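You operate a simulated robot arm through the tools that you are given. There is no shell and no other tool. Be economical: measure what you need, move in short steps, check, and stop when the job is done.

You are at the controls of a simulated two-armed robot. One attempt, no reset.

TASK
Snap each knob lid onto its matching cup and push the rack in.

The check looks at the end state, three seconds after you hand in, the way a careful person would. Anything else that was tipped, shoved, dropped, spilled or broken makes it a failure. Lids that push on must go on centred and level and be pressed home; caps that screw on are set level and turned clockwise until they are tight.

THE ROBOT
Two 7-joint arms with fingered hands on one trunk, on a base that drives. Base frame: it is fixed to the floor where the robot stands at the start and does not move with it; the origin is under the middle of the robot, x ahead of it, y to its left, z up. Lengths are in m, angles in rad, forces in N, time in s.
The left shoulder is at the start at [0.07, 0.172, 0.977], the right one opposite. Places, roughly: teal cup (8x8x10 cm) [0.8, 0.5, 1]; upper rack of the dishwasher [1.1, 0.2, 0.6]. Payload 5 kg a hand.
Tool frame (each hand has its own): the origin (TCP) lies between the finger pads and is the grasp point; the fingertips stand 0.043 m ahead of it; z points along the fingers, y is the line along which they close. The gripper opens to 0.144 m. The gripper's body begins 0.05 m behind the TCP. The gripper is a hand of 5 fingers: y runs from the thumb to the fingers, the wrist lies at [-0.021, -0.124, -0.221] in the tool frame, and closing takes about 1.5 s.
Orientation is that of the tool frame in the base frame, as [roll, pitch, yaw] about the fixed x, y, z axes, in that order (R = Rz(yaw) Ry(pitch) Rx(roll)). With the fingers straight down and the wrist toward the robot, the tool's x, y and z point along [0, 1, 0], [1, 0, 0] and [0, 0, -1] of the base frame.

THE INTERFACE
- The arms move only by the tool step_arm. It takes "left_commands", "right_commands" or both (then of equal length, played together; a hand with none holds still); each is one flat list of numbers, 6 for each row, row after row: the shift along the tool's x, y, z in cm, then the turn, a rotation vector about the tool's x, y, z in degrees. In form: [dx, dy, dz, ax, ay, az, dx, dy, dz, ax, ay, az, ...]. A call has 1 to 8 rows; each row shifts and turns the commanded pose from where the row before left it, along the tool's axes as they then stand. "left_gripper" and "right_gripper" are, for a hand that has rows, the finger opening in cm, from 0 to 14.4, set as the call begins (left out, the last holds). Each row takes 0.2 s and may step no farther than 0.05 m and 0.15 rad from the row before; otherwise, or with a gripper value out of range, the whole call is refused. A pose out of reach is approached as far as the arm can. The call stops where the force on the tool passes 40 N (or 10 N more than at its start, if that is more) or the arm is blocked; 0.2 s more then pass. The fingers move at their own pace (about 0.045 m/s each) and stop on an object; they squeeze with about 25 N. The grip force told is the motor's: it shows also when the fingers shut on nothing. Time passes only in rows, and 0.2 s behind the last, so rows that do not move let the fingers close. It gives the time, the measured TCP pose, the force on the tool (base axes), the opening and the grip force at its end, in the units of the frame above (readings bear some noise), with the torque about the TCP (base axes, N m) and any sound that the robot's microphone picked up, and new pictures: "views" is both (left out), scene, wrist or none (wrist: the cameras of the hands that moved).
- Cameras (640 x 400 px; columns grow to the right, rows downward): "scene" is now at [0.1331, 0.0392, 1.248]; the picture's right is [0.41, -0.91, 0.00], its down [-0.18, -0.08, -0.98] and it looks along [0.89, 0.40, -0.20] (base axes); focal length 234 px, centre (320, 200). "left" rides on the left gripper at [-0.086, -0.109, -0.168] in its tool frame; the picture's right is [-0.80, -0.28, 0.53], its down [0.54, -0.73, 0.42] and it looks along [0.27, 0.63, 0.73] (tool axes); focal length 275 px, centre (320, 200). "right" rides on the right gripper at [0.086, -0.108, -0.168] in its tool frame; the picture's right is [-0.80, 0.28, -0.53], its down [-0.54, -0.73, 0.42] and it looks along [-0.27, 0.63, 0.73] (tool axes); focal length 275 px, centre (320, 200). There is no depth. A picture from a camera that has moved, and an enlarged one, comes with that camera's place and axes in the base frame and with its lens.
- raise_lower(by): slides the trunk up (or, below 0, down) by that many m; the arms and the scene camera ride with it, the base frame stays. It gives what a move gives, with no picture.
- roll_base(legs): drives the robot by 1 to 6 legs, each [ahead, left, turn to the left] in m, m and rad, along the robot's own axes; the way and the turn of a leg run together, so that a leg with both is an arc; at most 1.5 m and 3.142 rad a leg. The arms and the cameras ride along, it lands a little off, and it stops where it bumps. It gives what a move gives, and a new picture of the scene camera.
- move_fingers(index, middle, ring, little, thumb_bend, thumb_turn, hand): sets how far each is bent, from 0 (flat) to 100 (curled in); at 30 the hand is open as for a grip, at 70 the pads meet at the TCP. One left out holds its place. A second passes; each finger stops where it meets its share of the squeeze, and holds until it gets a number again. A gripper value or a shape takes the hand back. It gives what a move gives, with no picture; readings hold the bend of each and the force on index, middle, ring, little, thumb and palm. thumb_turn goes from beside the hand (0) to across from the fingers (100), as for a grip.
- set_grasp(shape, hand): the hand has 5 fingers and takes this shape, open, in about a second: jaw (thumb against the fingers, like two jaws); tri (thumb and two fingers); tip (a fingertip pinch); poke (one finger out to press); point (the index stretched); flat (the hand flat); cup (the hand cupped); fist (a fist). The gripper value then closes the fingers along that shape, each until it touches; the sizes above hold for jaw. It gives what a move gives, with no picture.
- aim_head(pan, tilt): turns the head with the scene camera to pan (to the left, within 1.501 rad either way) and tilt (down, from -0.506 to 1.204), counted from straight ahead of the robot. It gives what a move gives, and a new picture of the scene camera.
- zoom(camera, box): a new picture of the part [left, top, right, bottom] of that camera's present view, enlarged. It takes no simulated time.
- finish_job(): hands the job in; it is judged then, once.

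Go step by step. Nothing tells you exact positions but the pictures and the camera data: compare them with the known pose of the tool, close in by small moves and look again before you grip or let go. The budget is 120 turns and 260 pictures, counting those below and the enlarged ones. Unless the task says otherwise, let go and move clear before handing in, and close with one line.

The tools are called after "Call:" as name(argument=value, ...) on one line, values as JSON. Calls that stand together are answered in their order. step_arm: Moves the arms, as the interface text tells. Its arguments: {"type":"object","properties":{"left_commands":{"type":"array"},"left_gripper":{"type":"number"},"right_commands":{"type":"array"},"right_gripper":{"type":"number"},"views":{"type":"string","enum":["both","scene","wrist","none"]}},"required":[]} The other tools are called the same way: raise_lower (by) slides the trunk up or down; set_grasp (shape, hand) gives the hand a shape; move_fingers (index, middle, ring, little, thumb_bend, thumb_turn, hand) moves the fingers one by one; roll_base (legs) drives the base; aim_head (pan, tilt) turns the head that bears the scene camera; zoom (camera, box) takes an enlarged picture of a part of a camera's view; finish_job () hands the job in.

At the start:

```text
clock: 0.0
left_tool_pos: [0.5971, 0.581, 1.3244]
left_orientation: [3.141, -0.001, 1.572]
left_force: [0.6, -0.7, -0.2]
left_torque: [-0.02, -0.04, 0.01]
left_finger_gap: 0.144
left_grasp_force: 0.0
left_shape: jaw
left_bend: [30.0, 30.0, 30.0, 30.0, 30.0, 98.0]
left_finger forces: [0.0, 0.0, 0.0, 0.0, 0.0, 0.0]
right_tool_pos: [0.7347, -0.0306, 1.2972]
right_orientation: [-3.141, -0.001, 1.571]
right_force: [-0.9, 0.1, -0.4]
right_torque: [0.0, -0.02, -0.02]
right_finger_gap: 0.1439
right_grasp_force: 0.0
right_shape: jaw
right_bend: [30.0, 30.0, 30.0, 30.0, 30.0, 98.0]
right_finger forces: [0.1, 0.0, 0.0, 0.1, 0.0, 0.0]
trunk travel left (down, up): [-0.075, 0.865]
robot x, y, heading: [-0.0007, 0.0008, 0.001]
head pan, tilt: [0.424, 0.202]
```

scene: 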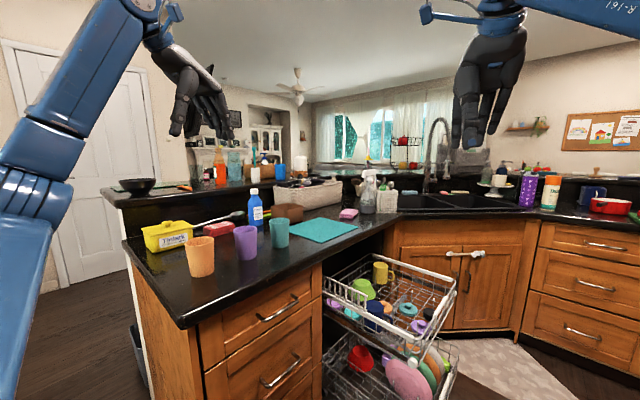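
right: 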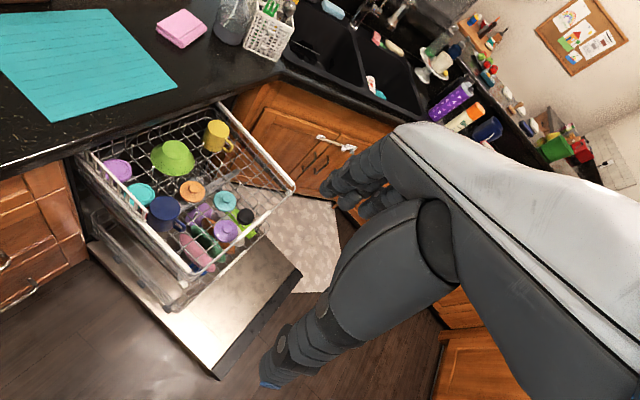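
left: 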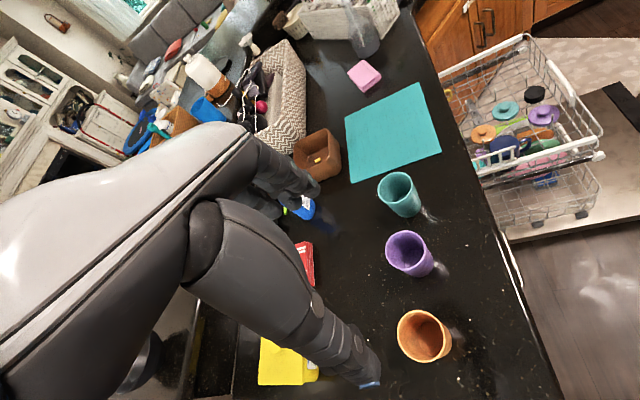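

I see three cups (orange, purple, teal) on the counter and a pulled-out upper rack holding several lids and dishes. I'll look closer at the rack first.

Call:
zoom(camera="right", box=[80, 100, 300, 290])

Call:
zoom(camera="scene", box=[310, 240, 470, 400])

Call:
zoom(camera="left", box=[340, 30, 620, 230])

```text
2.11 times, centred on (190, 195) of right
camera zoom: at [0.6272, 0.0543, 1.4646], right [0.28, -0.8, 0.53], down [-0.73, -0.54, -0.42], along [0.63, -0.27, -0.73], focal length 580 px, centre (594, 210)
```

zoom: 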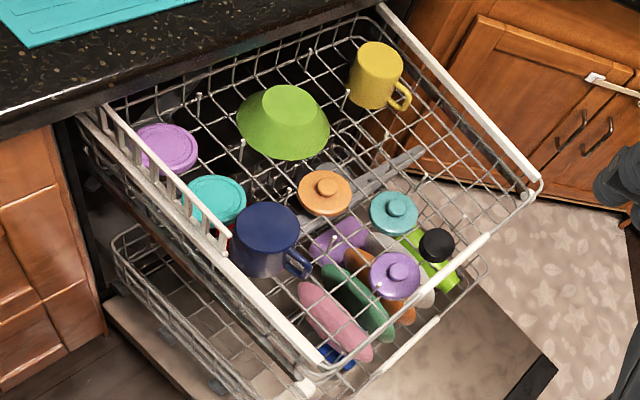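

```text
2.50 times, centred on (390, 320) of scene
camera zoom: at [0.1331, 0.0392, 1.248], right [0.41, -0.91, 0.0], down [-0.18, -0.08, -0.98], along [0.89, 0.4, -0.2], focal length 585 px, centre (145, -100)
```

zoom: 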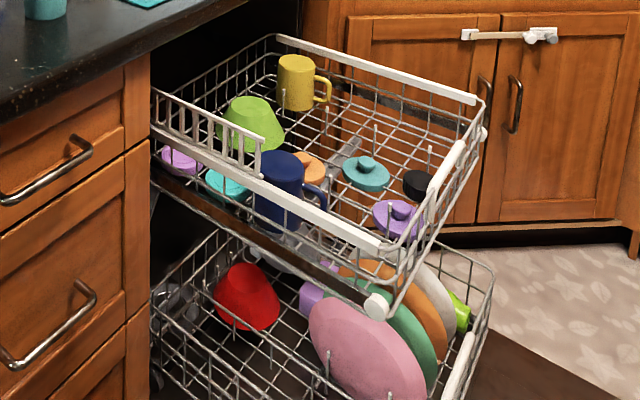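

```text
2.00 times, centred on (480, 130) of left
camera zoom: at [0.4886, 0.4959, 1.4922], right [-0.28, -0.8, -0.53], down [-0.73, 0.54, -0.42], along [0.63, 0.27, -0.73], focal length 551 px, centre (0, 340)
```

zoom: 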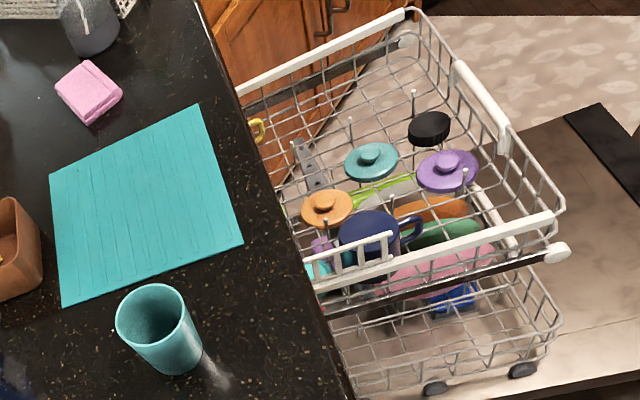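

The knob lids (orange, teal, purple) lie in the upper rack around (1.11,0.17), (1.15,0.06), (1.05,0.01) at z≈0.58; the flat lids are decoys. I'll tuck the left hand up and drive closer so the right arm can reach both lids and cups.

Call:
step_arm(left_commands=[0, -3, -4, 0, 0, 0, 0, -3, -4, 0, 0, 0, 0, -3, -4, 0, 0, 0, 0, -3, -4, 0, 0, 0], views="none")

Call:
roll_base(legs=[[0.22, -0.02, 0.0], [0, 0, 0.25]])

Call:
aim_head(pan=-0.25, tilt=0.6)

```text
clock: 1.0
left_tool_pos: [0.4717, 0.577, 1.4871]
left_orientation: [3.136, -0.002, 1.57]
left_force: [-0.5, -0.3, -0.1]
left_torque: [0.07, -0.08, 0.05]
left_finger_gap: 0.144
left_grasp_force: 0.1
left_shape: jaw
left_bend: [30.0, 30.0, 30.0, 30.0, 30.0, 98.0]
left_finger forces: [0.0, 0.0, 0.1, 0.0, 0.0, 0.1]
right_tool_pos: [0.7324, -0.0337, 1.2995]
right_orientation: [3.139, -0.002, 1.57]
right_force: [-1.6, -1.6, 1.3]
right_torque: [0.11, -0.1, 0.02]
right_finger_gap: 0.1439
right_grasp_force: 0.0
right_shape: jaw
right_bend: [30.0, 30.0, 30.0, 30.0, 30.0, 98.0]
right_finger forces: [0.0, 0.0, 0.1, 0.0, 0.1, 0.0]
trunk travel left (down, up): [-0.075, 0.865]
robot x, y, heading: [0.0015, -0.0018, -0.002]
head pan, tilt: [0.424, 0.202]
```

```text
clock: 3.6
left_tool_pos: [0.5323, 0.661, 1.4835]
left_orientation: [3.142, -0.002, 1.829]
left_force: [0.0, 0.2, 0.0]
left_torque: [0.0, -0.03, -0.01]
left_finger_gap: 0.1439
left_grasp_force: 0.1
left_shape: jaw
left_bend: [30.0, 30.0, 30.0, 30.0, 30.0, 98.0]
left_finger forces: [0.0, 0.1, 0.0, 0.0, 0.1, 0.0]
right_tool_pos: [0.94, 0.1384, 1.2972]
right_orientation: [3.141, 0.0, 1.827]
right_force: [-0.2, -0.3, 0.1]
right_torque: [0.0, -0.01, 0.03]
right_finger_gap: 0.1436
right_grasp_force: 0.0
right_shape: jaw
right_bend: [30.0, 30.0, 30.0, 30.0, 30.0, 98.0]
right_finger forces: [0.0, 0.0, 0.0, 0.1, 0.0, 0.1]
trunk travel left (down, up): [-0.075, 0.865]
robot x, y, heading: [0.2211, -0.0239, 0.258]
head pan, tilt: [0.424, 0.202]
camera scene: at [0.3396, 0.0524, 1.248], right [0.63, -0.78, 0.0], down [-0.16, -0.13, -0.98], along [0.76, 0.62, -0.2], focal length 234 px, centre (320, 200)
```

scene: 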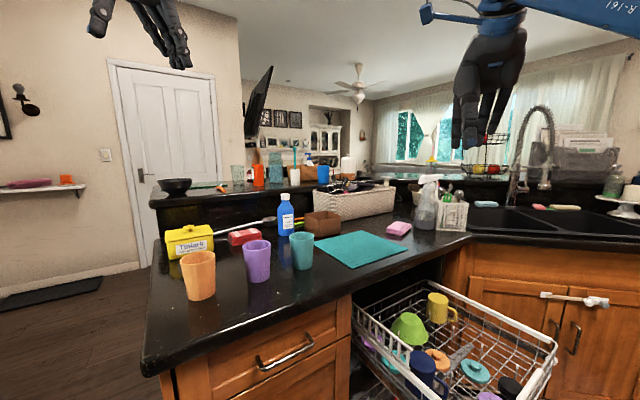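

```text
clock: 4.6
left_tool_pos: [0.5337, 0.6625, 1.4837]
left_orientation: [3.141, 0.001, 1.828]
left_force: [0.5, -0.5, -0.3]
left_torque: [0.01, -0.01, 0.0]
left_finger_gap: 0.1439
left_grasp_force: 0.1
left_shape: jaw
left_bend: [30.0, 30.0, 30.0, 30.0, 30.0, 98.0]
left_finger forces: [0.0, 0.0, 0.0, 0.0, 0.0, 0.1]
right_tool_pos: [0.9402, 0.1379, 1.2972]
right_orientation: [-3.141, -0.001, 1.827]
right_force: [0.3, -0.8, 0.0]
right_torque: [0.02, 0.03, 0.02]
right_finger_gap: 0.1439
right_grasp_force: 0.1
right_shape: jaw
right_bend: [30.0, 30.0, 30.0, 30.0, 30.0, 98.0]
right_finger forces: [0.0, 0.1, 0.0, 0.0, 0.0, 0.1]
trunk travel left (down, up): [-0.075, 0.865]
robot x, y, heading: [0.2244, -0.0192, 0.261]
head pan, tilt: [-0.25, 0.6]
camera scene: at [0.3559, -0.0056, 1.2114], right [0.01, -1.0, 0.0], down [-0.56, -0.01, -0.83], along [0.83, 0.01, -0.56], focal length 234 px, centre (320, 200)
```

scene: 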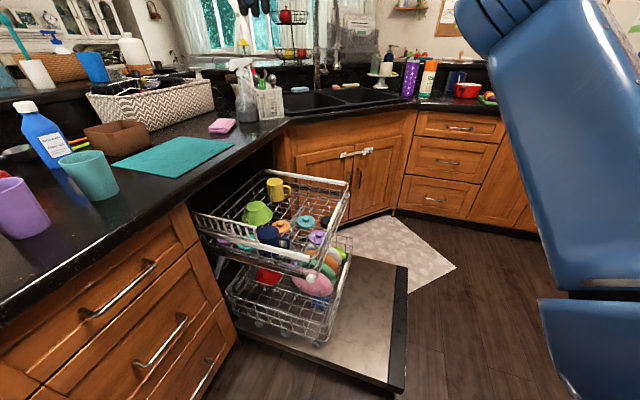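

Right hand is at (0.94,0.14,1.30). I'll bring it down above the purple knob lid for a closer look.

Call:
step_arm(right_commands=[-1.8, 0.56, 4.3, 0, 0, 0, -1.8, 0.56, 4.3, 0, 0, 0, -1.8, 0.56, 4.3, 0, 0, 0, -1.8, 0.56, 4.3, 0, 0, 0, -1.8, 0.56, 4.3, 0, 0, 0, -1.8, 0.56, 4.3, 0, 0, 0, -1.8, 0.56, 4.3, 0, 0, 0, -1.8, 0.56, 4.3, 0, 0, 0])

```text
clock: 6.4
left_tool_pos: [0.5342, 0.6612, 1.4843]
left_orientation: [-3.14, -0.002, 1.829]
left_force: [0.8, 0.1, 0.5]
left_torque: [0.0, 0.03, 0.01]
left_finger_gap: 0.1438
left_grasp_force: 0.0
left_shape: jaw
left_bend: [30.0, 30.0, 30.0, 30.0, 30.0, 98.0]
left_finger forces: [0.0, 0.0, 0.1, 0.0, 0.0, 0.0]
right_tool_pos: [1.0204, 0.0087, 0.9531]
right_orientation: [-3.141, -0.002, 1.829]
right_force: [0.1, 0.5, 0.3]
right_torque: [0.06, 0.02, 0.01]
right_finger_gap: 0.1437
right_grasp_force: 0.2
right_shape: jaw
right_bend: [30.0, 30.0, 30.0, 30.0, 30.0, 98.0]
right_finger forces: [0.1, 0.1, 0.1, 0.0, 0.0, 0.0]
trunk travel left (down, up): [-0.075, 0.865]
robot x, y, heading: [0.2205, -0.0192, 0.262]
head pan, tilt: [-0.25, 0.6]
camera scene: at [0.3571, -0.0066, 1.2113], right [0.01, -1.0, 0.0], down [-0.57, 0.0, -0.82], along [0.82, 0.01, -0.57], focal length 234 px, centre (320, 200)
camera right: at [0.894, 0.0634, 1.1209], right [0.48, -0.7, 0.53], down [-0.56, -0.71, -0.42], along [0.67, -0.1, -0.73], focal length 275 px, centre (320, 200)
```

scene: 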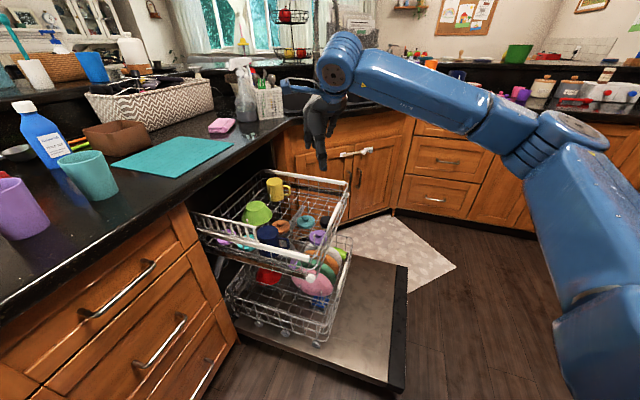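
right: 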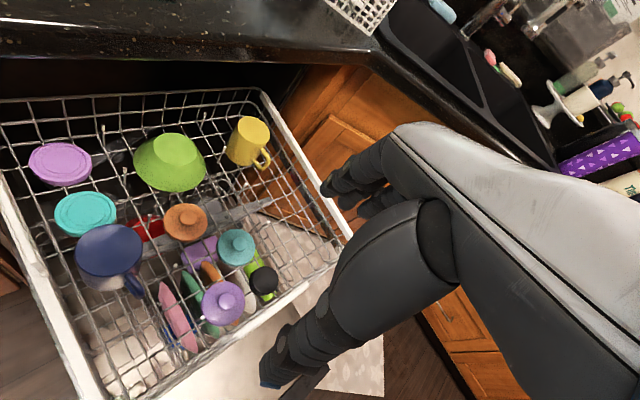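

The purple knob is near (1.045,0.01), close to the front rim, so I'll turn the hand so the fingers close parallel to that rim and descend partway with a narrower opening.

Call:
step_arm(right_commands=[-0.4, 2.4, 2, 0, 0, 8.5, 0, 0, 4, 0, 0, 8.5, 0, 0, 3, 0, 0, 8.5, 0, 0, 3, 0, 0, 8.5, 0, 0, 0, 0, 0, 0], right_gripper=7)

```text
clock: 7.6
left_tool_pos: [0.5321, 0.6612, 1.4856]
left_orientation: [3.14, 0.002, 1.829]
left_force: [0.2, 0.7, 0.1]
left_torque: [0.06, -0.03, 0.01]
left_finger_gap: 0.1439
left_grasp_force: 0.0
left_shape: jaw
left_bend: [30.0, 30.0, 30.0, 30.0, 30.0, 98.0]
left_finger forces: [0.1, 0.1, 0.0, 0.1, 0.1, 0.0]
right_tool_pos: [1.044, 0.0112, 0.8311]
right_orientation: [3.141, 0.001, 1.234]
right_force: [-0.9, 0.3, 0.9]
right_torque: [-0.01, -0.04, 0.04]
right_finger_gap: 0.0705
right_grasp_force: 0.1
right_shape: jaw
right_bend: [74.0, 45.0, 42.0, 41.0, 71.0, 100.0]
right_finger forces: [0.0, 0.1, 0.1, 0.0, 0.1, 0.0]
trunk travel left (down, up): [-0.075, 0.865]
robot x, y, heading: [0.2236, -0.0237, 0.263]
head pan, tilt: [-0.25, 0.6]
camera scene: at [0.3554, -0.0062, 1.2115], right [0.01, -1.0, 0.0], down [-0.56, 0.0, -0.83], along [0.83, 0.01, -0.56], focal length 234 px, centre (320, 200)
camera right: at [0.9698, 0.1275, 0.9996], right [0.0, -0.85, 0.53], down [-0.86, -0.27, -0.42], along [0.5, -0.46, -0.73], focal length 275 px, centre (320, 200)
```

scene: 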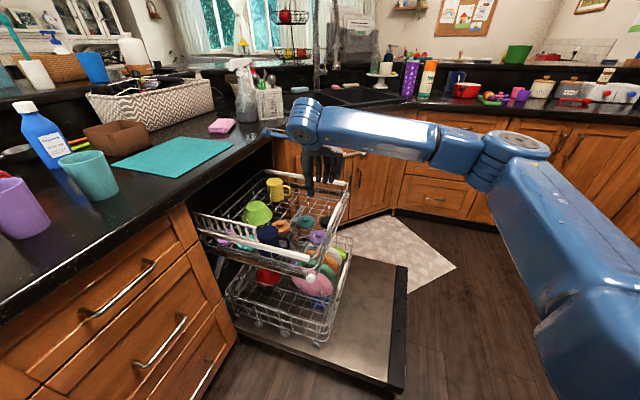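
right: 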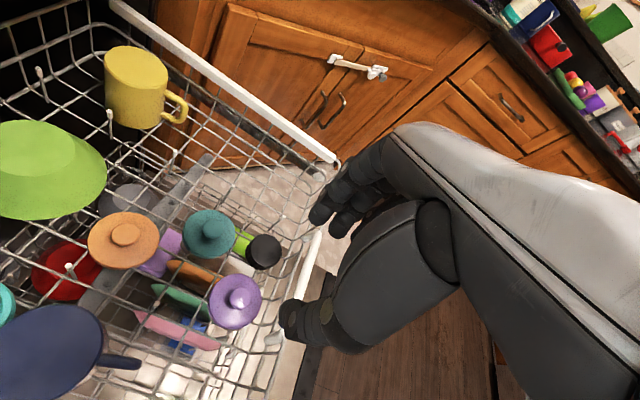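

Call:
zoom(camera="right", box=[180, 140, 400, 380])

Call:
zoom(camera="scene", box=[190, 120, 370, 300])

```text
1.67 times, centred on (290, 260) of right
camera zoom: at [0.9698, 0.1275, 0.9996], right [0.0, -0.85, 0.53], down [-0.86, -0.27, -0.42], along [0.5, -0.46, -0.73], focal length 459 px, centre (370, 100)
```

zoom: 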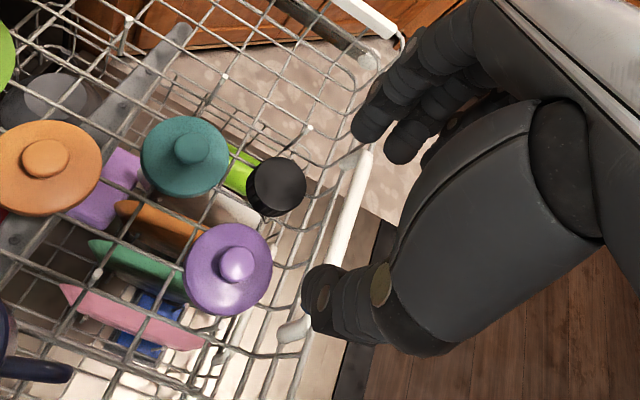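

```text
2.22 times, centred on (280, 210) of scene
camera zoom: at [0.3554, -0.0062, 1.2115], right [0.01, -1.0, 0.0], down [-0.56, 0.0, -0.83], along [0.83, 0.01, -0.56], focal length 520 px, centre (409, 178)
```

zoom: 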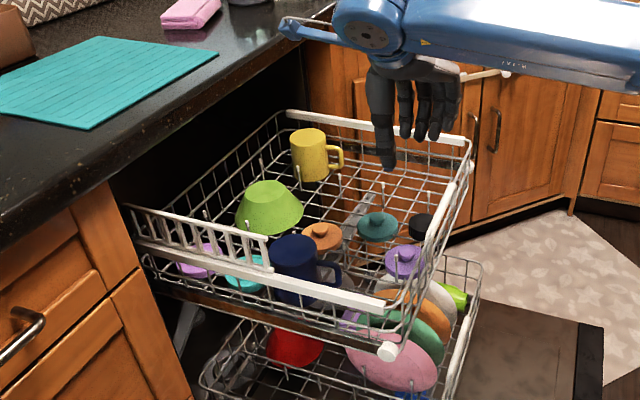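

The front rim is about z=0.65 and the lid sits ~5 cm inside it, so spare fingers would foul the rim. I'll try the tip pinch shape and look at it.

Call:
set_grasp(hand="right", shape="tip")

Call:
zoom(camera="scene", box=[260, 90, 400, 260])

Call:
zoom(camera="right", box=[180, 100, 460, 380])

```text
clock: 8.5
left_tool_pos: [0.5325, 0.6614, 1.4857]
left_orientation: [3.142, 0.001, 1.83]
left_force: [-0.7, 0.6, -0.5]
left_torque: [0.0, 0.04, 0.02]
left_finger_gap: 0.1439
left_grasp_force: 0.0
left_shape: jaw
left_bend: [30.0, 30.0, 30.0, 30.0, 30.0, 98.0]
left_finger forces: [0.0, 0.0, 0.0, 0.0, 0.0, 0.1]
right_tool_pos: [1.0439, 0.0124, 0.8315]
right_orientation: [-3.141, 0.001, 1.234]
right_force: [0.2, 0.2, 0.2]
right_torque: [0.01, -0.02, 0.02]
right_finger_gap: 0.1438
right_grasp_force: 0.0
right_shape: tip
right_bend: [30.0, 98.0, 99.0, 99.0, 30.0, 98.0]
right_finger forces: [0.1, 0.0, 0.0, 0.0, 0.0, 0.0]
trunk travel left (down, up): [-0.075, 0.865]
robot x, y, heading: [0.2238, -0.0213, 0.26]
head pan, tilt: [-0.25, 0.6]
```

```text
2.35 times, centred on (330, 175) of scene
camera zoom: at [0.356, -0.0058, 1.2114], right [0.01, -1.0, 0.0], down [-0.57, 0.0, -0.82], along [0.82, 0.01, -0.57], focal length 551 px, centre (296, 259)
```

zoom: 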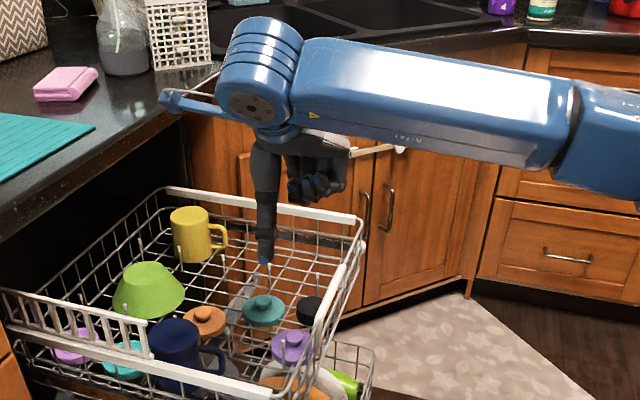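

```text
1.43 times, centred on (320, 240) of right
camera zoom: at [0.97, 0.1278, 0.9994], right [0.01, -0.85, 0.53], down [-0.86, -0.27, -0.42], along [0.5, -0.46, -0.73], focal length 393 px, centre (320, 143)
```

zoom: 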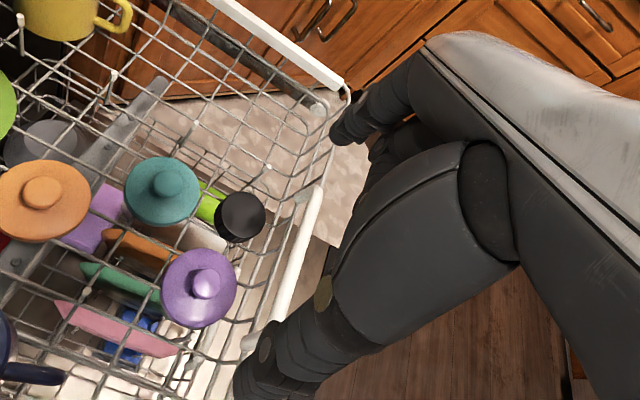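

Tip shape keeps the spare fingers curled high, which suits. I'll narrow the opening and descend to just above the purple knob.

Call:
step_arm(right_commands=[-0.3, 0.4, 3.0, 0, 0, 0, 0, 0, 3.5, 0, 0, 0, 0, 0, 3.5, 0, 0, 0, 0, 0, 3, 0, 0, 0, 0, 0, 1, 0, 0, 0], right_gripper=6.5, views="wrist")

Call:
zoom(camera="scene", box=[230, 140, 370, 280])

```text
clock: 9.7
left_tool_pos: [0.5326, 0.6625, 1.4846]
left_orientation: [-3.141, 0.001, 1.829]
left_force: [0.0, -0.6, 0.1]
left_torque: [-0.01, 0.0, 0.02]
left_finger_gap: 0.1436
left_grasp_force: 0.0
left_shape: jaw
left_bend: [30.0, 30.0, 30.0, 30.0, 30.0, 98.0]
left_finger forces: [0.1, 0.0, 0.0, 0.0, 0.0, 0.1]
right_tool_pos: [1.0477, 0.0077, 0.6907]
right_orientation: [3.141, 0.0, 1.235]
right_force: [-0.3, 0.0, -0.5]
right_torque: [0.01, -0.02, -0.01]
right_finger_gap: 0.0656
right_grasp_force: 0.0
right_shape: tip
right_bend: [73.0, 98.0, 99.0, 99.0, 71.0, 100.0]
right_finger forces: [0.0, 0.0, 0.0, 0.1, 0.0, 0.0]
trunk travel left (down, up): [-0.075, 0.865]
robot x, y, heading: [0.2169, -0.0173, 0.259]
head pan, tilt: [-0.25, 0.6]
camera right: at [0.9736, 0.1232, 0.8589], right [0.01, -0.85, 0.53], down [-0.86, -0.27, -0.42], along [0.5, -0.46, -0.73], focal length 275 px, centre (320, 200)
```

right: 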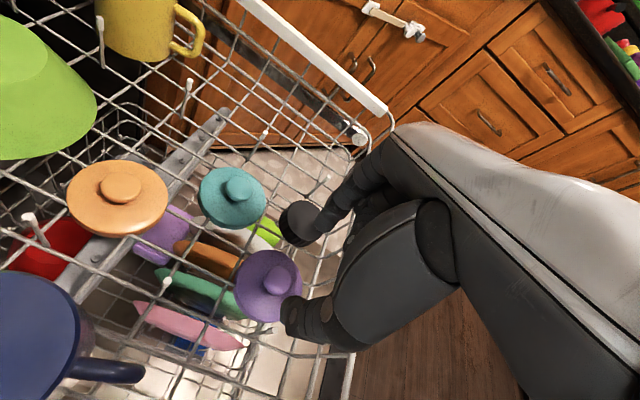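

```text
2.86 times, centred on (300, 210) of scene
camera zoom: at [0.356, -0.0058, 1.2114], right [0.01, -1.0, 0.0], down [-0.57, 0.0, -0.82], along [0.82, 0.01, -0.57], focal length 669 px, centre (377, 171)
```

zoom: 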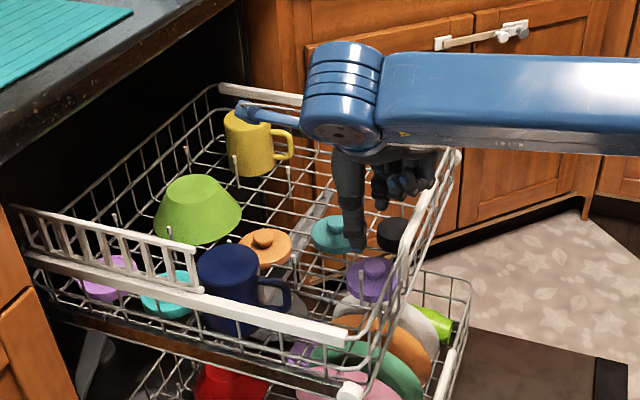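

Refined knob top: about (1.043,0.010,0.603). I'll descend so the fingertips straddle the knob.

Call:
step_arm(right_commands=[0.1, -0.45, 2.5, 0, 0, 0, 0, 0, 2, 0, 0, 0, 0, 0, 1, 0, 0, 0], right_gripper=6.0, views="wrist")

Call:
zoom(camera="scene", box=[260, 170, 360, 270])

```text
clock: 10.5
left_tool_pos: [0.5309, 0.6632, 1.4843]
left_orientation: [-3.141, 0.003, 1.829]
left_force: [0.5, 0.9, 0.3]
left_torque: [0.0, 0.0, 0.01]
left_finger_gap: 0.1437
left_grasp_force: 0.1
left_shape: jaw
left_bend: [30.0, 30.0, 30.0, 30.0, 30.0, 98.0]
left_finger forces: [0.0, 0.1, 0.0, 0.0, 0.1, 0.0]
right_tool_pos: [1.0412, 0.0126, 0.64]
right_orientation: [3.14, -0.001, 1.238]
right_force: [7.1, 10.8, 11.8]
right_torque: [-0.6, -0.02, 0.12]
right_finger_gap: 0.0588
right_grasp_force: 0.1
right_shape: tip
right_bend: [73.0, 98.0, 99.0, 99.0, 74.0, 100.0]
right_finger forces: [0.0, 0.0, 8.9, 3.7, 5.0, 0.0]
trunk travel left (down, up): [-0.075, 0.865]
robot x, y, heading: [0.2196, -0.0213, 0.257]
head pan, tilt: [-0.25, 0.6]
camera right: at [0.9677, 0.1288, 0.8083], right [0.01, -0.85, 0.53], down [-0.86, -0.27, -0.43], along [0.51, -0.46, -0.73], focal length 275 px, centre (320, 200)
```

right: 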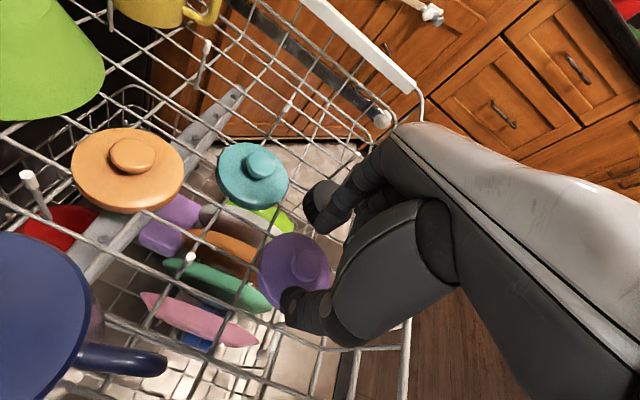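

```text
4.00 times, centred on (310, 220) of scene
camera zoom: at [0.3555, -0.0044, 1.2116], right [0.01, -1.0, 0.0], down [-0.56, -0.01, -0.83], along [0.83, 0.01, -0.56], focal length 937 px, centre (360, 120)
```

zoom: 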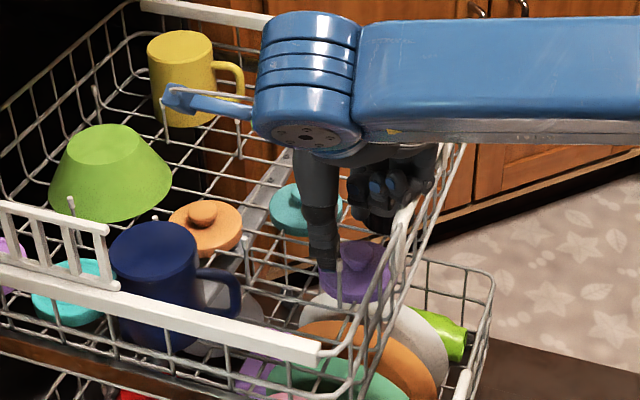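

The curled fingers touched the front rim, so I back up, swing the hand round to yaw≈2.1 (spare fingers then point along the rim) and look again.

Call:
step_arm(right_commands=[0, 0, -4, 0, 0, 0, 0, 0, -2, 0, 0, -8.27, 0, 0, 0, 0, 0, -8.27, 0, 0, 0, 0, 0, -8.27, 0, 0, 0, 0, 0, -8.27, 0, 0, 0, 0, 0, -8.27, 0, 0, 0, 0, 0, -8.27], right_gripper=6.0, views="wrist")

Call:
zoom(camera="scene", box=[260, 160, 360, 270])

```text
clock: 12.1
left_tool_pos: [0.5337, 0.6612, 1.4831]
left_orientation: [3.141, -0.001, 1.83]
left_force: [-0.7, 0.0, -0.2]
left_torque: [0.0, 0.0, 0.0]
left_finger_gap: 0.1438
left_grasp_force: 0.0
left_shape: jaw
left_bend: [30.0, 30.0, 30.0, 30.0, 30.0, 98.0]
left_finger forces: [0.1, 0.0, 0.0, 0.1, 0.0, 0.1]
right_tool_pos: [1.043, 0.0082, 0.6975]
right_orientation: [3.141, 0.001, 2.104]
right_force: [0.3, -0.4, -1.2]
right_torque: [-0.01, 0.0, 0.01]
right_finger_gap: 0.0605
right_grasp_force: 0.0
right_shape: tip
right_bend: [73.0, 98.0, 99.0, 99.0, 72.0, 100.0]
right_finger forces: [0.1, 0.1, 0.1, 0.1, 0.1, 0.1]
trunk travel left (down, up): [-0.075, 0.865]
robot x, y, heading: [0.2235, -0.0229, 0.258]
head pan, tilt: [-0.25, 0.6]
camera right: at [0.9062, 0.0274, 0.8653], right [0.65, -0.54, 0.53], down [-0.35, -0.84, -0.42], along [0.68, 0.09, -0.73], focal length 275 px, centre (320, 200)
```

right: 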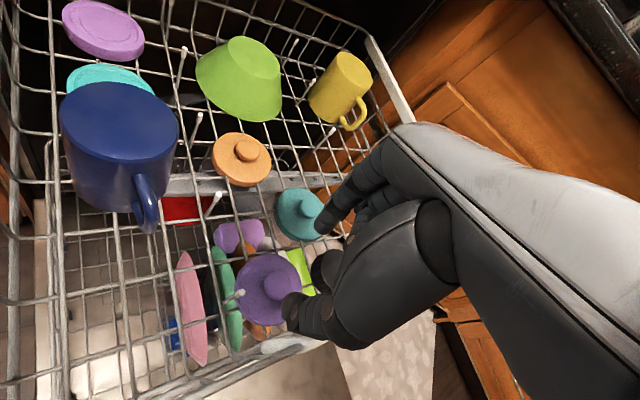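

```text
3.64 times, centred on (310, 215) of scene
camera zoom: at [0.3562, -0.006, 1.2114], right [0.01, -1.0, 0.0], down [-0.57, 0.0, -0.82], along [0.82, 0.01, -0.57], focal length 852 px, centre (356, 146)
```

zoom: 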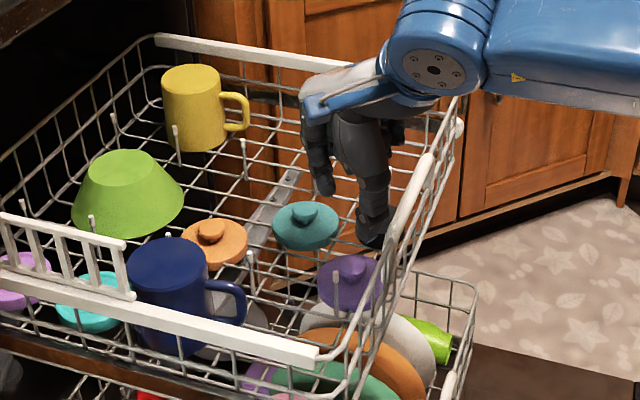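

Now the spare fingers point inside the rack. Knob is near (1.042,0.003); I shift slightly and lower a bit, watching the forces.

Call:
step_arm(right_commands=[-0.38, -0.34, 2, 0, 0, 0, 0, 0, 2, 0, 0, 0, 0, 0, 0, 0, 0, 0], views="wrist")

Call:
zoom(camera="right", box=[200, 180, 380, 360])

Call:
zoom(camera="scene", box=[275, 175, 355, 255])

```text
clock: 12.9
left_tool_pos: [0.5326, 0.6609, 1.4848]
left_orientation: [3.141, 0.0, 1.83]
left_force: [0.6, 0.0, 0.5]
left_torque: [0.01, -0.03, 0.02]
left_finger_gap: 0.1438
left_grasp_force: 0.0
left_shape: jaw
left_bend: [30.0, 30.0, 30.0, 30.0, 30.0, 98.0]
left_finger forces: [0.0, 0.0, 0.1, 0.0, 0.1, 0.0]
right_tool_pos: [1.0423, 0.0076, 0.6584]
right_orientation: [-3.14, -0.001, 2.104]
right_force: [-1.4, 4.0, 1.4]
right_torque: [-0.03, 0.04, -0.2]
right_finger_gap: 0.0599
right_grasp_force: 0.1
right_shape: tip
right_bend: [73.0, 98.0, 99.0, 99.0, 73.0, 100.0]
right_finger forces: [0.1, 0.0, 0.1, 0.0, 4.5, 0.0]
trunk travel left (down, up): [-0.075, 0.865]
robot x, y, heading: [0.2203, -0.0169, 0.26]
head pan, tilt: [-0.25, 0.6]
camera right: at [0.906, 0.0243, 0.8265], right [0.65, -0.54, 0.53], down [-0.35, -0.83, -0.42], along [0.68, 0.09, -0.73], focal length 275 px, centre (320, 200)
```

right: 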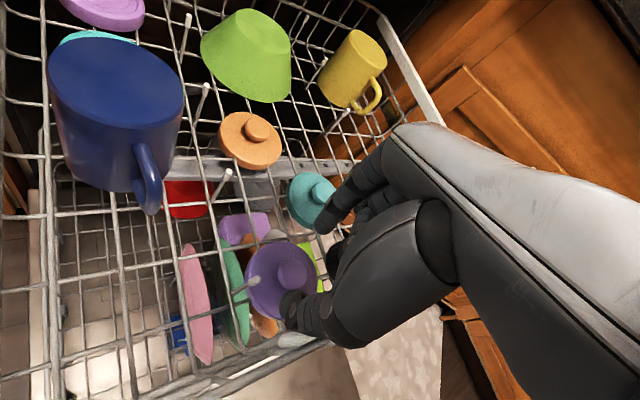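

```text
2.22 times, centred on (290, 270) of right
camera zoom: at [0.906, 0.0243, 0.8265], right [0.65, -0.54, 0.53], down [-0.35, -0.83, -0.42], along [0.68, 0.09, -0.73], focal length 612 px, centre (387, 44)
```

zoom: 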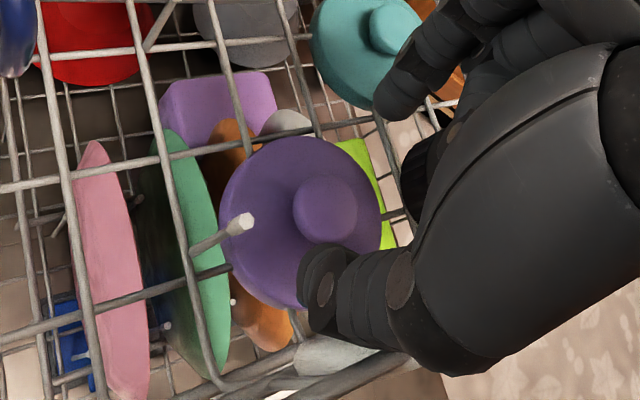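

```text
5.00 times, centred on (315, 215) of scene
camera zoom: at [0.3559, -0.0056, 1.2114], right [0.01, -1.0, 0.0], down [-0.57, 0.0, -0.82], along [0.82, 0.01, -0.57], focal length 1171 px, centre (345, 125)
```

zoom: 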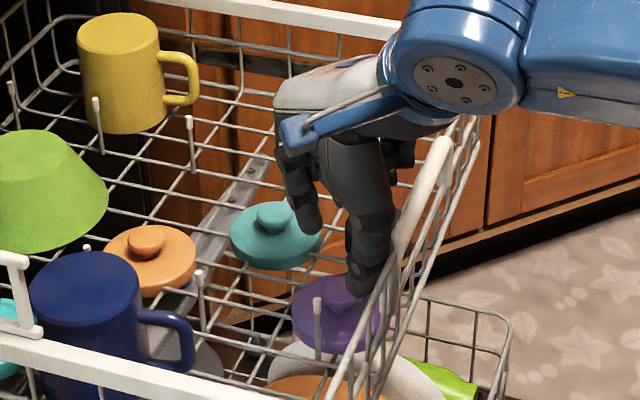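

The thumb is brushing the front rim (4 N). I'll lift slightly, turn to yaw 1.9 and narrow the opening to 4.8 cm, then lower again.

Call:
step_arm(right_commands=[0, 0, -2, 0, 0, 0, 0, 0, 0, 0, 0, 5.8, 0, 0, 0, 0, 0, 5.8, 0.25, -0.1, 1, 0, 0, 0, 0, 0, 1, 0, 0, 0, 0, 0, 0, 0, 0, 0], right_gripper=4.8, views="none")

Call:
zoom(camera="right", box=[200, 180, 380, 360])

Call:
zoom(camera="scene", box=[275, 175, 355, 255])

```text
clock: 14.3
left_tool_pos: [0.5334, 0.6618, 1.4837]
left_orientation: [3.14, 0.001, 1.829]
left_force: [0.0, 0.2, -0.6]
left_torque: [-0.01, 0.0, -0.02]
left_finger_gap: 0.1436
left_grasp_force: 0.1
left_shape: jaw
left_bend: [30.0, 30.0, 30.0, 30.0, 30.0, 98.0]
left_finger forces: [0.0, 0.0, 0.1, 0.0, 0.0, 0.0]
right_tool_pos: [1.04, 0.0084, 0.6572]
right_orientation: [3.141, 0.0, 1.899]
right_force: [-0.3, 0.5, 0.2]
right_torque: [-0.01, 0.01, -0.02]
right_finger_gap: 0.0485
right_grasp_force: 0.1
right_shape: tip
right_bend: [73.0, 98.0, 99.0, 99.0, 74.0, 100.0]
right_finger forces: [0.0, 0.1, 0.0, 0.0, 0.0, 0.1]
trunk travel left (down, up): [-0.075, 0.865]
robot x, y, heading: [0.2192, -0.0213, 0.259]
head pan, tilt: [-0.25, 0.6]
```

```text
2.22 times, centred on (290, 270) of right
camera zoom: at [0.9107, 0.0536, 0.8255], right [0.53, -0.66, 0.53], down [-0.51, -0.75, -0.42], along [0.68, -0.05, -0.73], focal length 612 px, centre (387, 44)
```

zoom: 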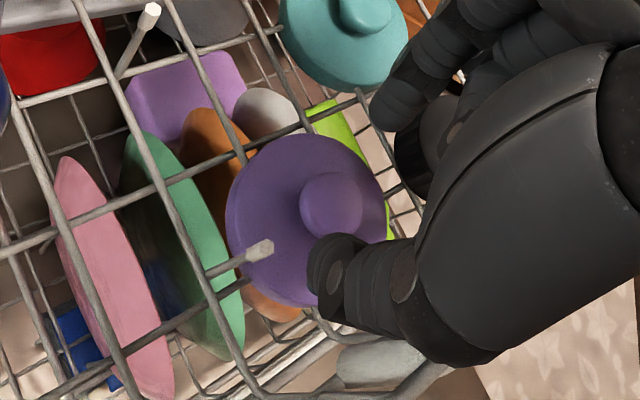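

```text
5.00 times, centred on (315, 215) of scene
camera zoom: at [0.3559, -0.0058, 1.2114], right [0.01, -1.0, 0.0], down [-0.57, 0.0, -0.82], along [0.82, 0.01, -0.57], focal length 1171 px, centre (345, 125)
```

zoom: 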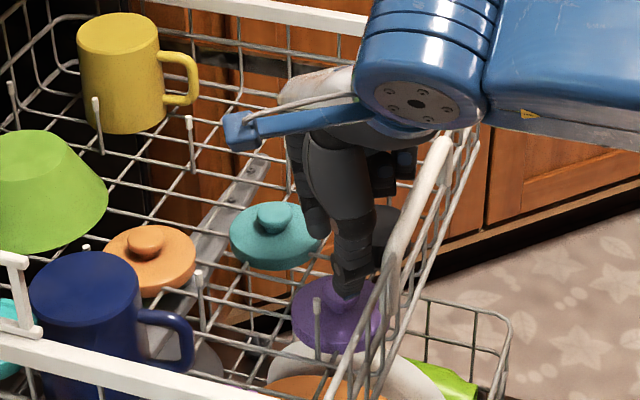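

Clear of the rim now. I nudge 3 mm and lower to straddle the knob.

Call:
step_arm(right_commands=[-0.3, -0.1, 1.3, 0, 0, 0, 0, 0, 0.7, 0, 0, 0, 0, 0, 0, 0, 0, 0], views="none")

Call:
zoom(camera="right", box=[200, 180, 380, 360])

Call:
zoom(camera="scene", box=[285, 190, 345, 250])

```text
clock: 15.1
left_tool_pos: [0.533, 0.6621, 1.4841]
left_orientation: [3.141, -0.001, 1.831]
left_force: [0.3, 0.0, -0.2]
left_torque: [0.0, -0.01, 0.01]
left_finger_gap: 0.1438
left_grasp_force: 0.1
left_shape: jaw
left_bend: [30.0, 30.0, 30.0, 30.0, 30.0, 98.0]
left_finger forces: [0.0, 0.0, 0.0, 0.0, 0.0, 0.0]
right_tool_pos: [1.0411, 0.0046, 0.6375]
right_orientation: [-3.141, -0.001, 1.899]
right_force: [-0.1, 1.0, 1.7]
right_torque: [-0.14, -0.02, 0.02]
right_finger_gap: 0.0489
right_grasp_force: 0.1
right_shape: tip
right_bend: [73.0, 98.0, 99.0, 99.0, 74.0, 100.0]
right_finger forces: [0.0, 0.1, 0.0, 2.3, 0.0, 0.1]
trunk travel left (down, up): [-0.075, 0.865]
robot x, y, heading: [0.2188, -0.0168, 0.266]
head pan, tilt: [-0.25, 0.6]
```

```text
2.22 times, centred on (290, 270) of right
camera zoom: at [0.911, 0.0503, 0.8051], right [0.53, -0.66, 0.53], down [-0.51, -0.75, -0.42], along [0.68, -0.05, -0.73], focal length 612 px, centre (387, 44)
```

zoom: 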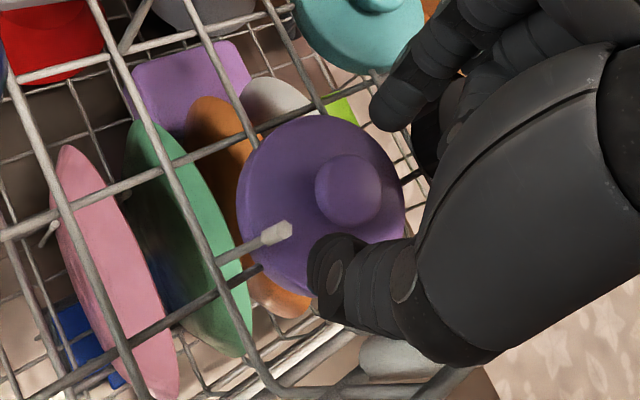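

```text
6.67 times, centred on (315, 220) of scene
camera zoom: at [0.3559, -0.0058, 1.2114], right [0.01, -1.0, 0.0], down [-0.57, 0.0, -0.82], along [0.82, 0.01, -0.57], focal length 1561 px, centre (353, 67)
```

zoom: 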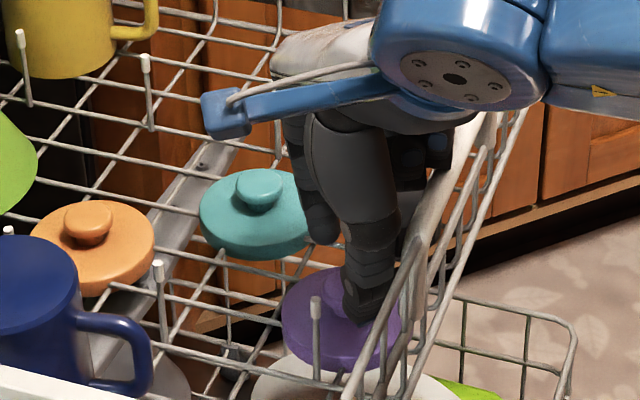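

Call:
step_arm(right_commands=[0.1, 0, 0, 0, 0, -3.5, 0, 0, 0.7, 0, 0, 0, 0, 0, 0, 0, 0, 0], views="none")

Call:
zoom(camera="right", box=[220, 200, 360, 340])

```text
clock: 15.9
left_tool_pos: [0.5318, 0.6609, 1.4839]
left_orientation: [3.139, 0.0, 1.828]
left_force: [-0.2, -0.6, -0.1]
left_torque: [0.04, 0.0, 0.02]
left_finger_gap: 0.1438
left_grasp_force: 0.0
left_shape: jaw
left_bend: [30.0, 30.0, 30.0, 30.0, 30.0, 98.0]
left_finger forces: [0.0, 0.0, 0.0, 0.1, 0.0, 0.1]
right_tool_pos: [1.0404, 0.0072, 0.6328]
right_orientation: [3.136, -0.001, 1.962]
right_force: [5.4, 5.3, 16.4]
right_torque: [-1.1, -0.04, 0.37]
right_finger_gap: 0.0488
right_grasp_force: 0.1
right_shape: tip
right_bend: [73.0, 98.0, 99.0, 100.0, 74.0, 100.0]
right_finger forces: [0.0, 0.1, 0.1, 18.8, 0.0, 0.1]
trunk travel left (down, up): [-0.075, 0.865]
robot x, y, heading: [0.2223, -0.0213, 0.257]
head pan, tilt: [-0.25, 0.6]
```

```text
2.86 times, centred on (290, 270) of right
camera zoom: at [0.9071, 0.0435, 0.8005], right [0.56, -0.63, 0.54], down [-0.46, -0.78, -0.43], along [0.68, -0.01, -0.73], focal length 786 px, centre (406, 0)
```

zoom: 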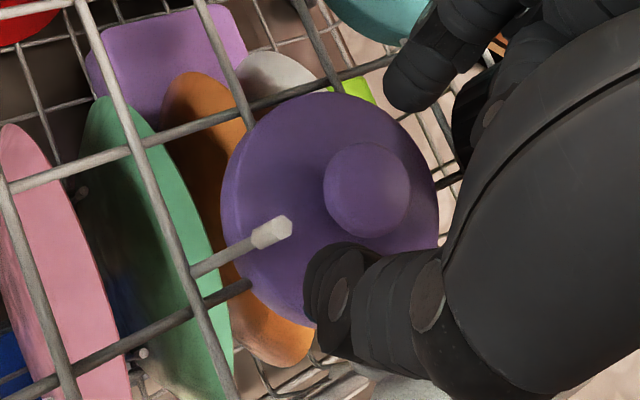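

The little finger's knuckle is on the rim. I'll lift 1 cm, tilt the hand ~10° so that side rises, and come down again.

Call:
step_arm(right_commands=[0, 0, -1.0, 0, 0, 0, 0.35, 0, 0, 0, -6, 0, 0.35, 0, 0, 0, -6, 0, 0.2, 0, 0.9, 0, 0, 0, 0, 0, 0, 0, 0, 0], views="none")

Call:
zoom(camera="right", box=[220, 200, 360, 340])

Call:
zoom(camera="scene", box=[285, 190, 345, 250])

```text
clock: 17.1
left_tool_pos: [0.5323, 0.6617, 1.4835]
left_orientation: [-3.141, 0.0, 1.83]
left_force: [0.1, 1.3, 0.6]
left_torque: [-0.01, 0.02, -0.02]
left_finger_gap: 0.1436
left_grasp_force: 0.1
left_shape: jaw
left_bend: [30.0, 30.0, 30.0, 30.0, 30.0, 98.0]
left_finger forces: [0.1, 0.0, 0.0, 0.1, 0.0, 0.1]
right_tool_pos: [1.0366, 0.0139, 0.6317]
right_orientation: [3.142, 0.21, 1.959]
right_force: [-0.6, 0.1, -0.5]
right_torque: [-0.04, -0.01, 0.03]
right_finger_gap: 0.0485
right_grasp_force: 0.0
right_shape: tip
right_bend: [73.0, 98.0, 99.0, 99.0, 74.0, 100.0]
right_finger forces: [0.0, 0.0, 0.0, 0.1, 0.1, 0.0]
trunk travel left (down, up): [-0.075, 0.865]
robot x, y, heading: [0.2224, -0.0213, 0.261]
head pan, tilt: [-0.25, 0.6]
```

```text
2.86 times, centred on (290, 270) of right
camera zoom: at [0.8924, 0.0806, 0.7777], right [0.52, -0.51, 0.69], down [-0.44, -0.85, -0.3], along [0.74, -0.15, -0.66], focal length 786 px, centre (406, 0)
```

zoom: 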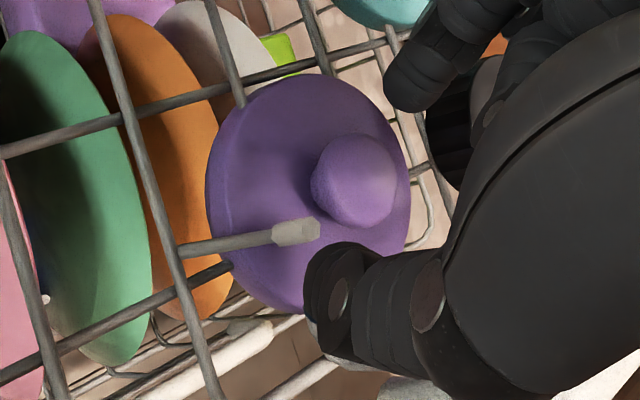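

```text
6.67 times, centred on (315, 220) of scene
camera zoom: at [0.3558, -0.0055, 1.2114], right [0.01, -1.0, 0.0], down [-0.56, 0.0, -0.83], along [0.82, 0.01, -0.57], focal length 1561 px, centre (353, 67)
```

zoom: 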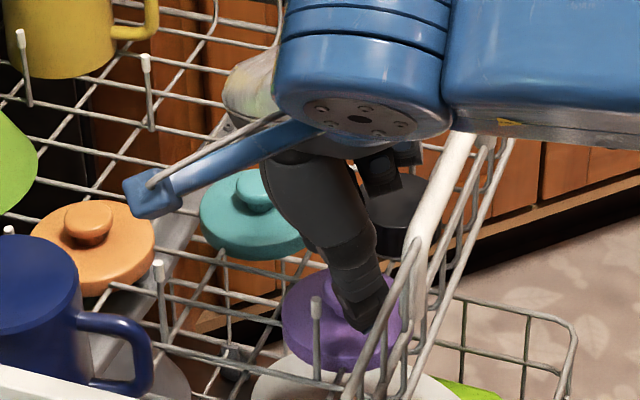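

Clear of the rim and centred. Lower 5 mm more and close on the knob.

Call:
step_arm(right_commands=[0.1, -0.1, 0.5, 0, 0, 0, 0, 0, 0, 0, 0, 0], views="none")

Call:
step_arm(right_commands=[0, 0, 0, 0, 0, 0, 0, 0, 0, 0, 0, 0, 0, 0, 0, 0, 0, 0, 0, 0, 0, 0, 0, 0], right_gripper=0, views="none")

Call:
zoom(camera="right", box=[220, 200, 360, 340])

```text
clock: 17.7
left_tool_pos: [0.5332, 0.6614, 1.484]
left_orientation: [3.141, -0.001, 1.828]
left_force: [1.0, 0.2, 0.0]
left_torque: [0.01, 0.03, 0.0]
left_finger_gap: 0.1439
left_grasp_force: 0.1
left_shape: jaw
left_bend: [30.0, 30.0, 30.0, 30.0, 30.0, 98.0]
left_finger forces: [0.0, 0.0, 0.1, 0.1, 0.0, 0.0]
right_tool_pos: [1.0359, 0.0104, 0.6269]
right_orientation: [3.141, 0.211, 1.961]
right_force: [-0.3, 0.2, 0.1]
right_torque: [-0.01, 0.05, 0.0]
right_finger_gap: 0.0487
right_grasp_force: 0.1
right_shape: tip
right_bend: [73.0, 98.0, 99.0, 99.0, 74.0, 100.0]
right_finger forces: [0.1, 0.1, 0.1, 0.0, 0.0, 0.0]
trunk travel left (down, up): [-0.075, 0.865]
robot x, y, heading: [0.2236, -0.0192, 0.258]
head pan, tilt: [-0.25, 0.6]
```

```text
clock: 18.7
left_tool_pos: [0.5326, 0.6616, 1.485]
left_orientation: [3.141, 0.0, 1.83]
left_force: [-0.6, 0.2, 0.8]
left_torque: [-0.03, 0.0, -0.02]
left_finger_gap: 0.1435
left_grasp_force: 0.1
left_shape: jaw
left_bend: [30.0, 30.0, 30.0, 30.0, 30.0, 98.0]
left_finger forces: [0.0, 0.0, 0.0, 0.0, 0.0, 0.0]
right_tool_pos: [1.0382, 0.0125, 0.6278]
right_orientation: [-3.142, 0.21, 1.96]
right_force: [0.7, -0.2, 0.6]
right_torque: [0.03, -0.09, -0.03]
right_finger_gap: 0.0005
right_grasp_force: 24.8
right_shape: tip
right_bend: [67.0, 100.0, 100.0, 100.0, 67.0, 100.0]
right_finger forces: [20.7, 0.0, 0.1, 0.1, 21.9, 0.0]
trunk travel left (down, up): [-0.075, 0.865]
robot x, y, heading: [0.2217, -0.0161, 0.26]
head pan, tilt: [-0.25, 0.6]
```

```text
2.86 times, centred on (290, 270) of right
camera zoom: at [0.8921, 0.0793, 0.7733], right [0.52, -0.51, 0.69], down [-0.44, -0.85, -0.3], along [0.74, -0.15, -0.66], focal length 786 px, centre (406, 0)
```

zoom: 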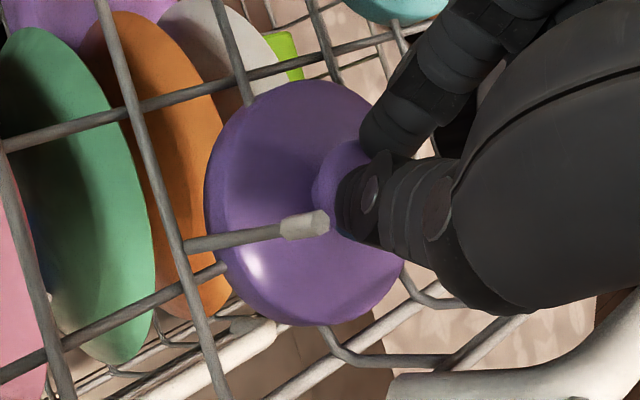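

The fingers shut just above the knob: in this pinch the tips sit near the TCP, so I need to go lower than thought. The purple lid hugs the rim, so I'll first take the teal one, which has more room, and come back.

Call:
step_arm(right_commands=[0, 0, -4, 0, 0, 0, 0, 0, -4, 0, 0, 0, 0, 0, 0, 0, 6, 0, 0, 0, 0, 0, 6, 0, -0.25, 3.8, 0, 0, 0, 0, -0.25, 3.8, 0, 0, 0, 0, -0.25, 3.8, 0, 0, 0, 0, 0, 0, 0, 0, 0, 0], right_gripper=5.5, views="wrist")

Call:
zoom(camera="scene", box=[260, 160, 360, 260])

```text
clock: 20.5
left_tool_pos: [0.5325, 0.661, 1.4845]
left_orientation: [3.14, -0.001, 1.829]
left_force: [-0.2, -0.1, 0.2]
left_torque: [0.05, -0.02, 0.01]
left_finger_gap: 0.144
left_grasp_force: 0.0
left_shape: jaw
left_bend: [30.0, 30.0, 30.0, 30.0, 30.0, 98.0]
left_finger forces: [0.0, 0.1, 0.0, 0.1, 0.1, 0.0]
right_tool_pos: [1.1358, 0.0607, 0.7059]
right_orientation: [-3.141, 0.0, 1.96]
right_force: [0.9, -1.0, 0.4]
right_torque: [0.03, -0.01, -0.04]
right_finger_gap: 0.0548
right_grasp_force: 0.0
right_shape: tip
right_bend: [73.0, 98.0, 99.0, 99.0, 73.0, 100.0]
right_finger forces: [0.1, 0.0, 0.0, 0.0, 0.0, 0.1]
trunk travel left (down, up): [-0.075, 0.865]
robot x, y, heading: [0.221, -0.0207, 0.261]
head pan, tilt: [-0.25, 0.6]
camera right: at [1.0035, 0.0981, 0.8723], right [0.56, -0.63, 0.53], down [-0.47, -0.78, -0.42], along [0.68, -0.01, -0.73], focal length 275 px, centre (320, 200)
```

right: 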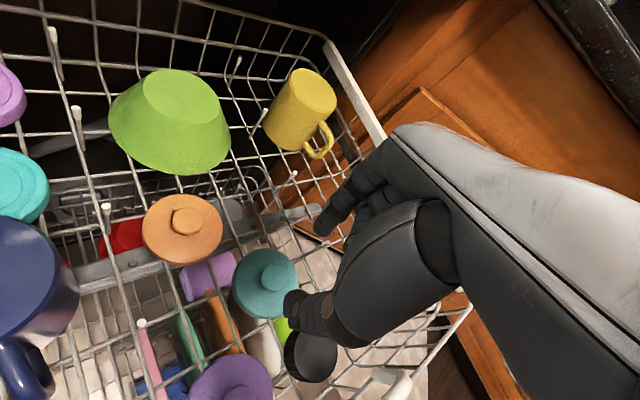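

```text
4.00 times, centred on (310, 210) of scene
camera zoom: at [0.3557, -0.0064, 1.2114], right [0.01, -1.0, 0.0], down [-0.56, 0.0, -0.83], along [0.83, 0.01, -0.56], focal length 937 px, centre (360, 160)
```

zoom: 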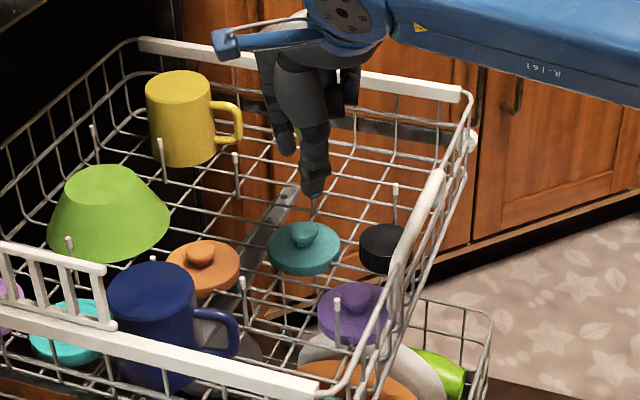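

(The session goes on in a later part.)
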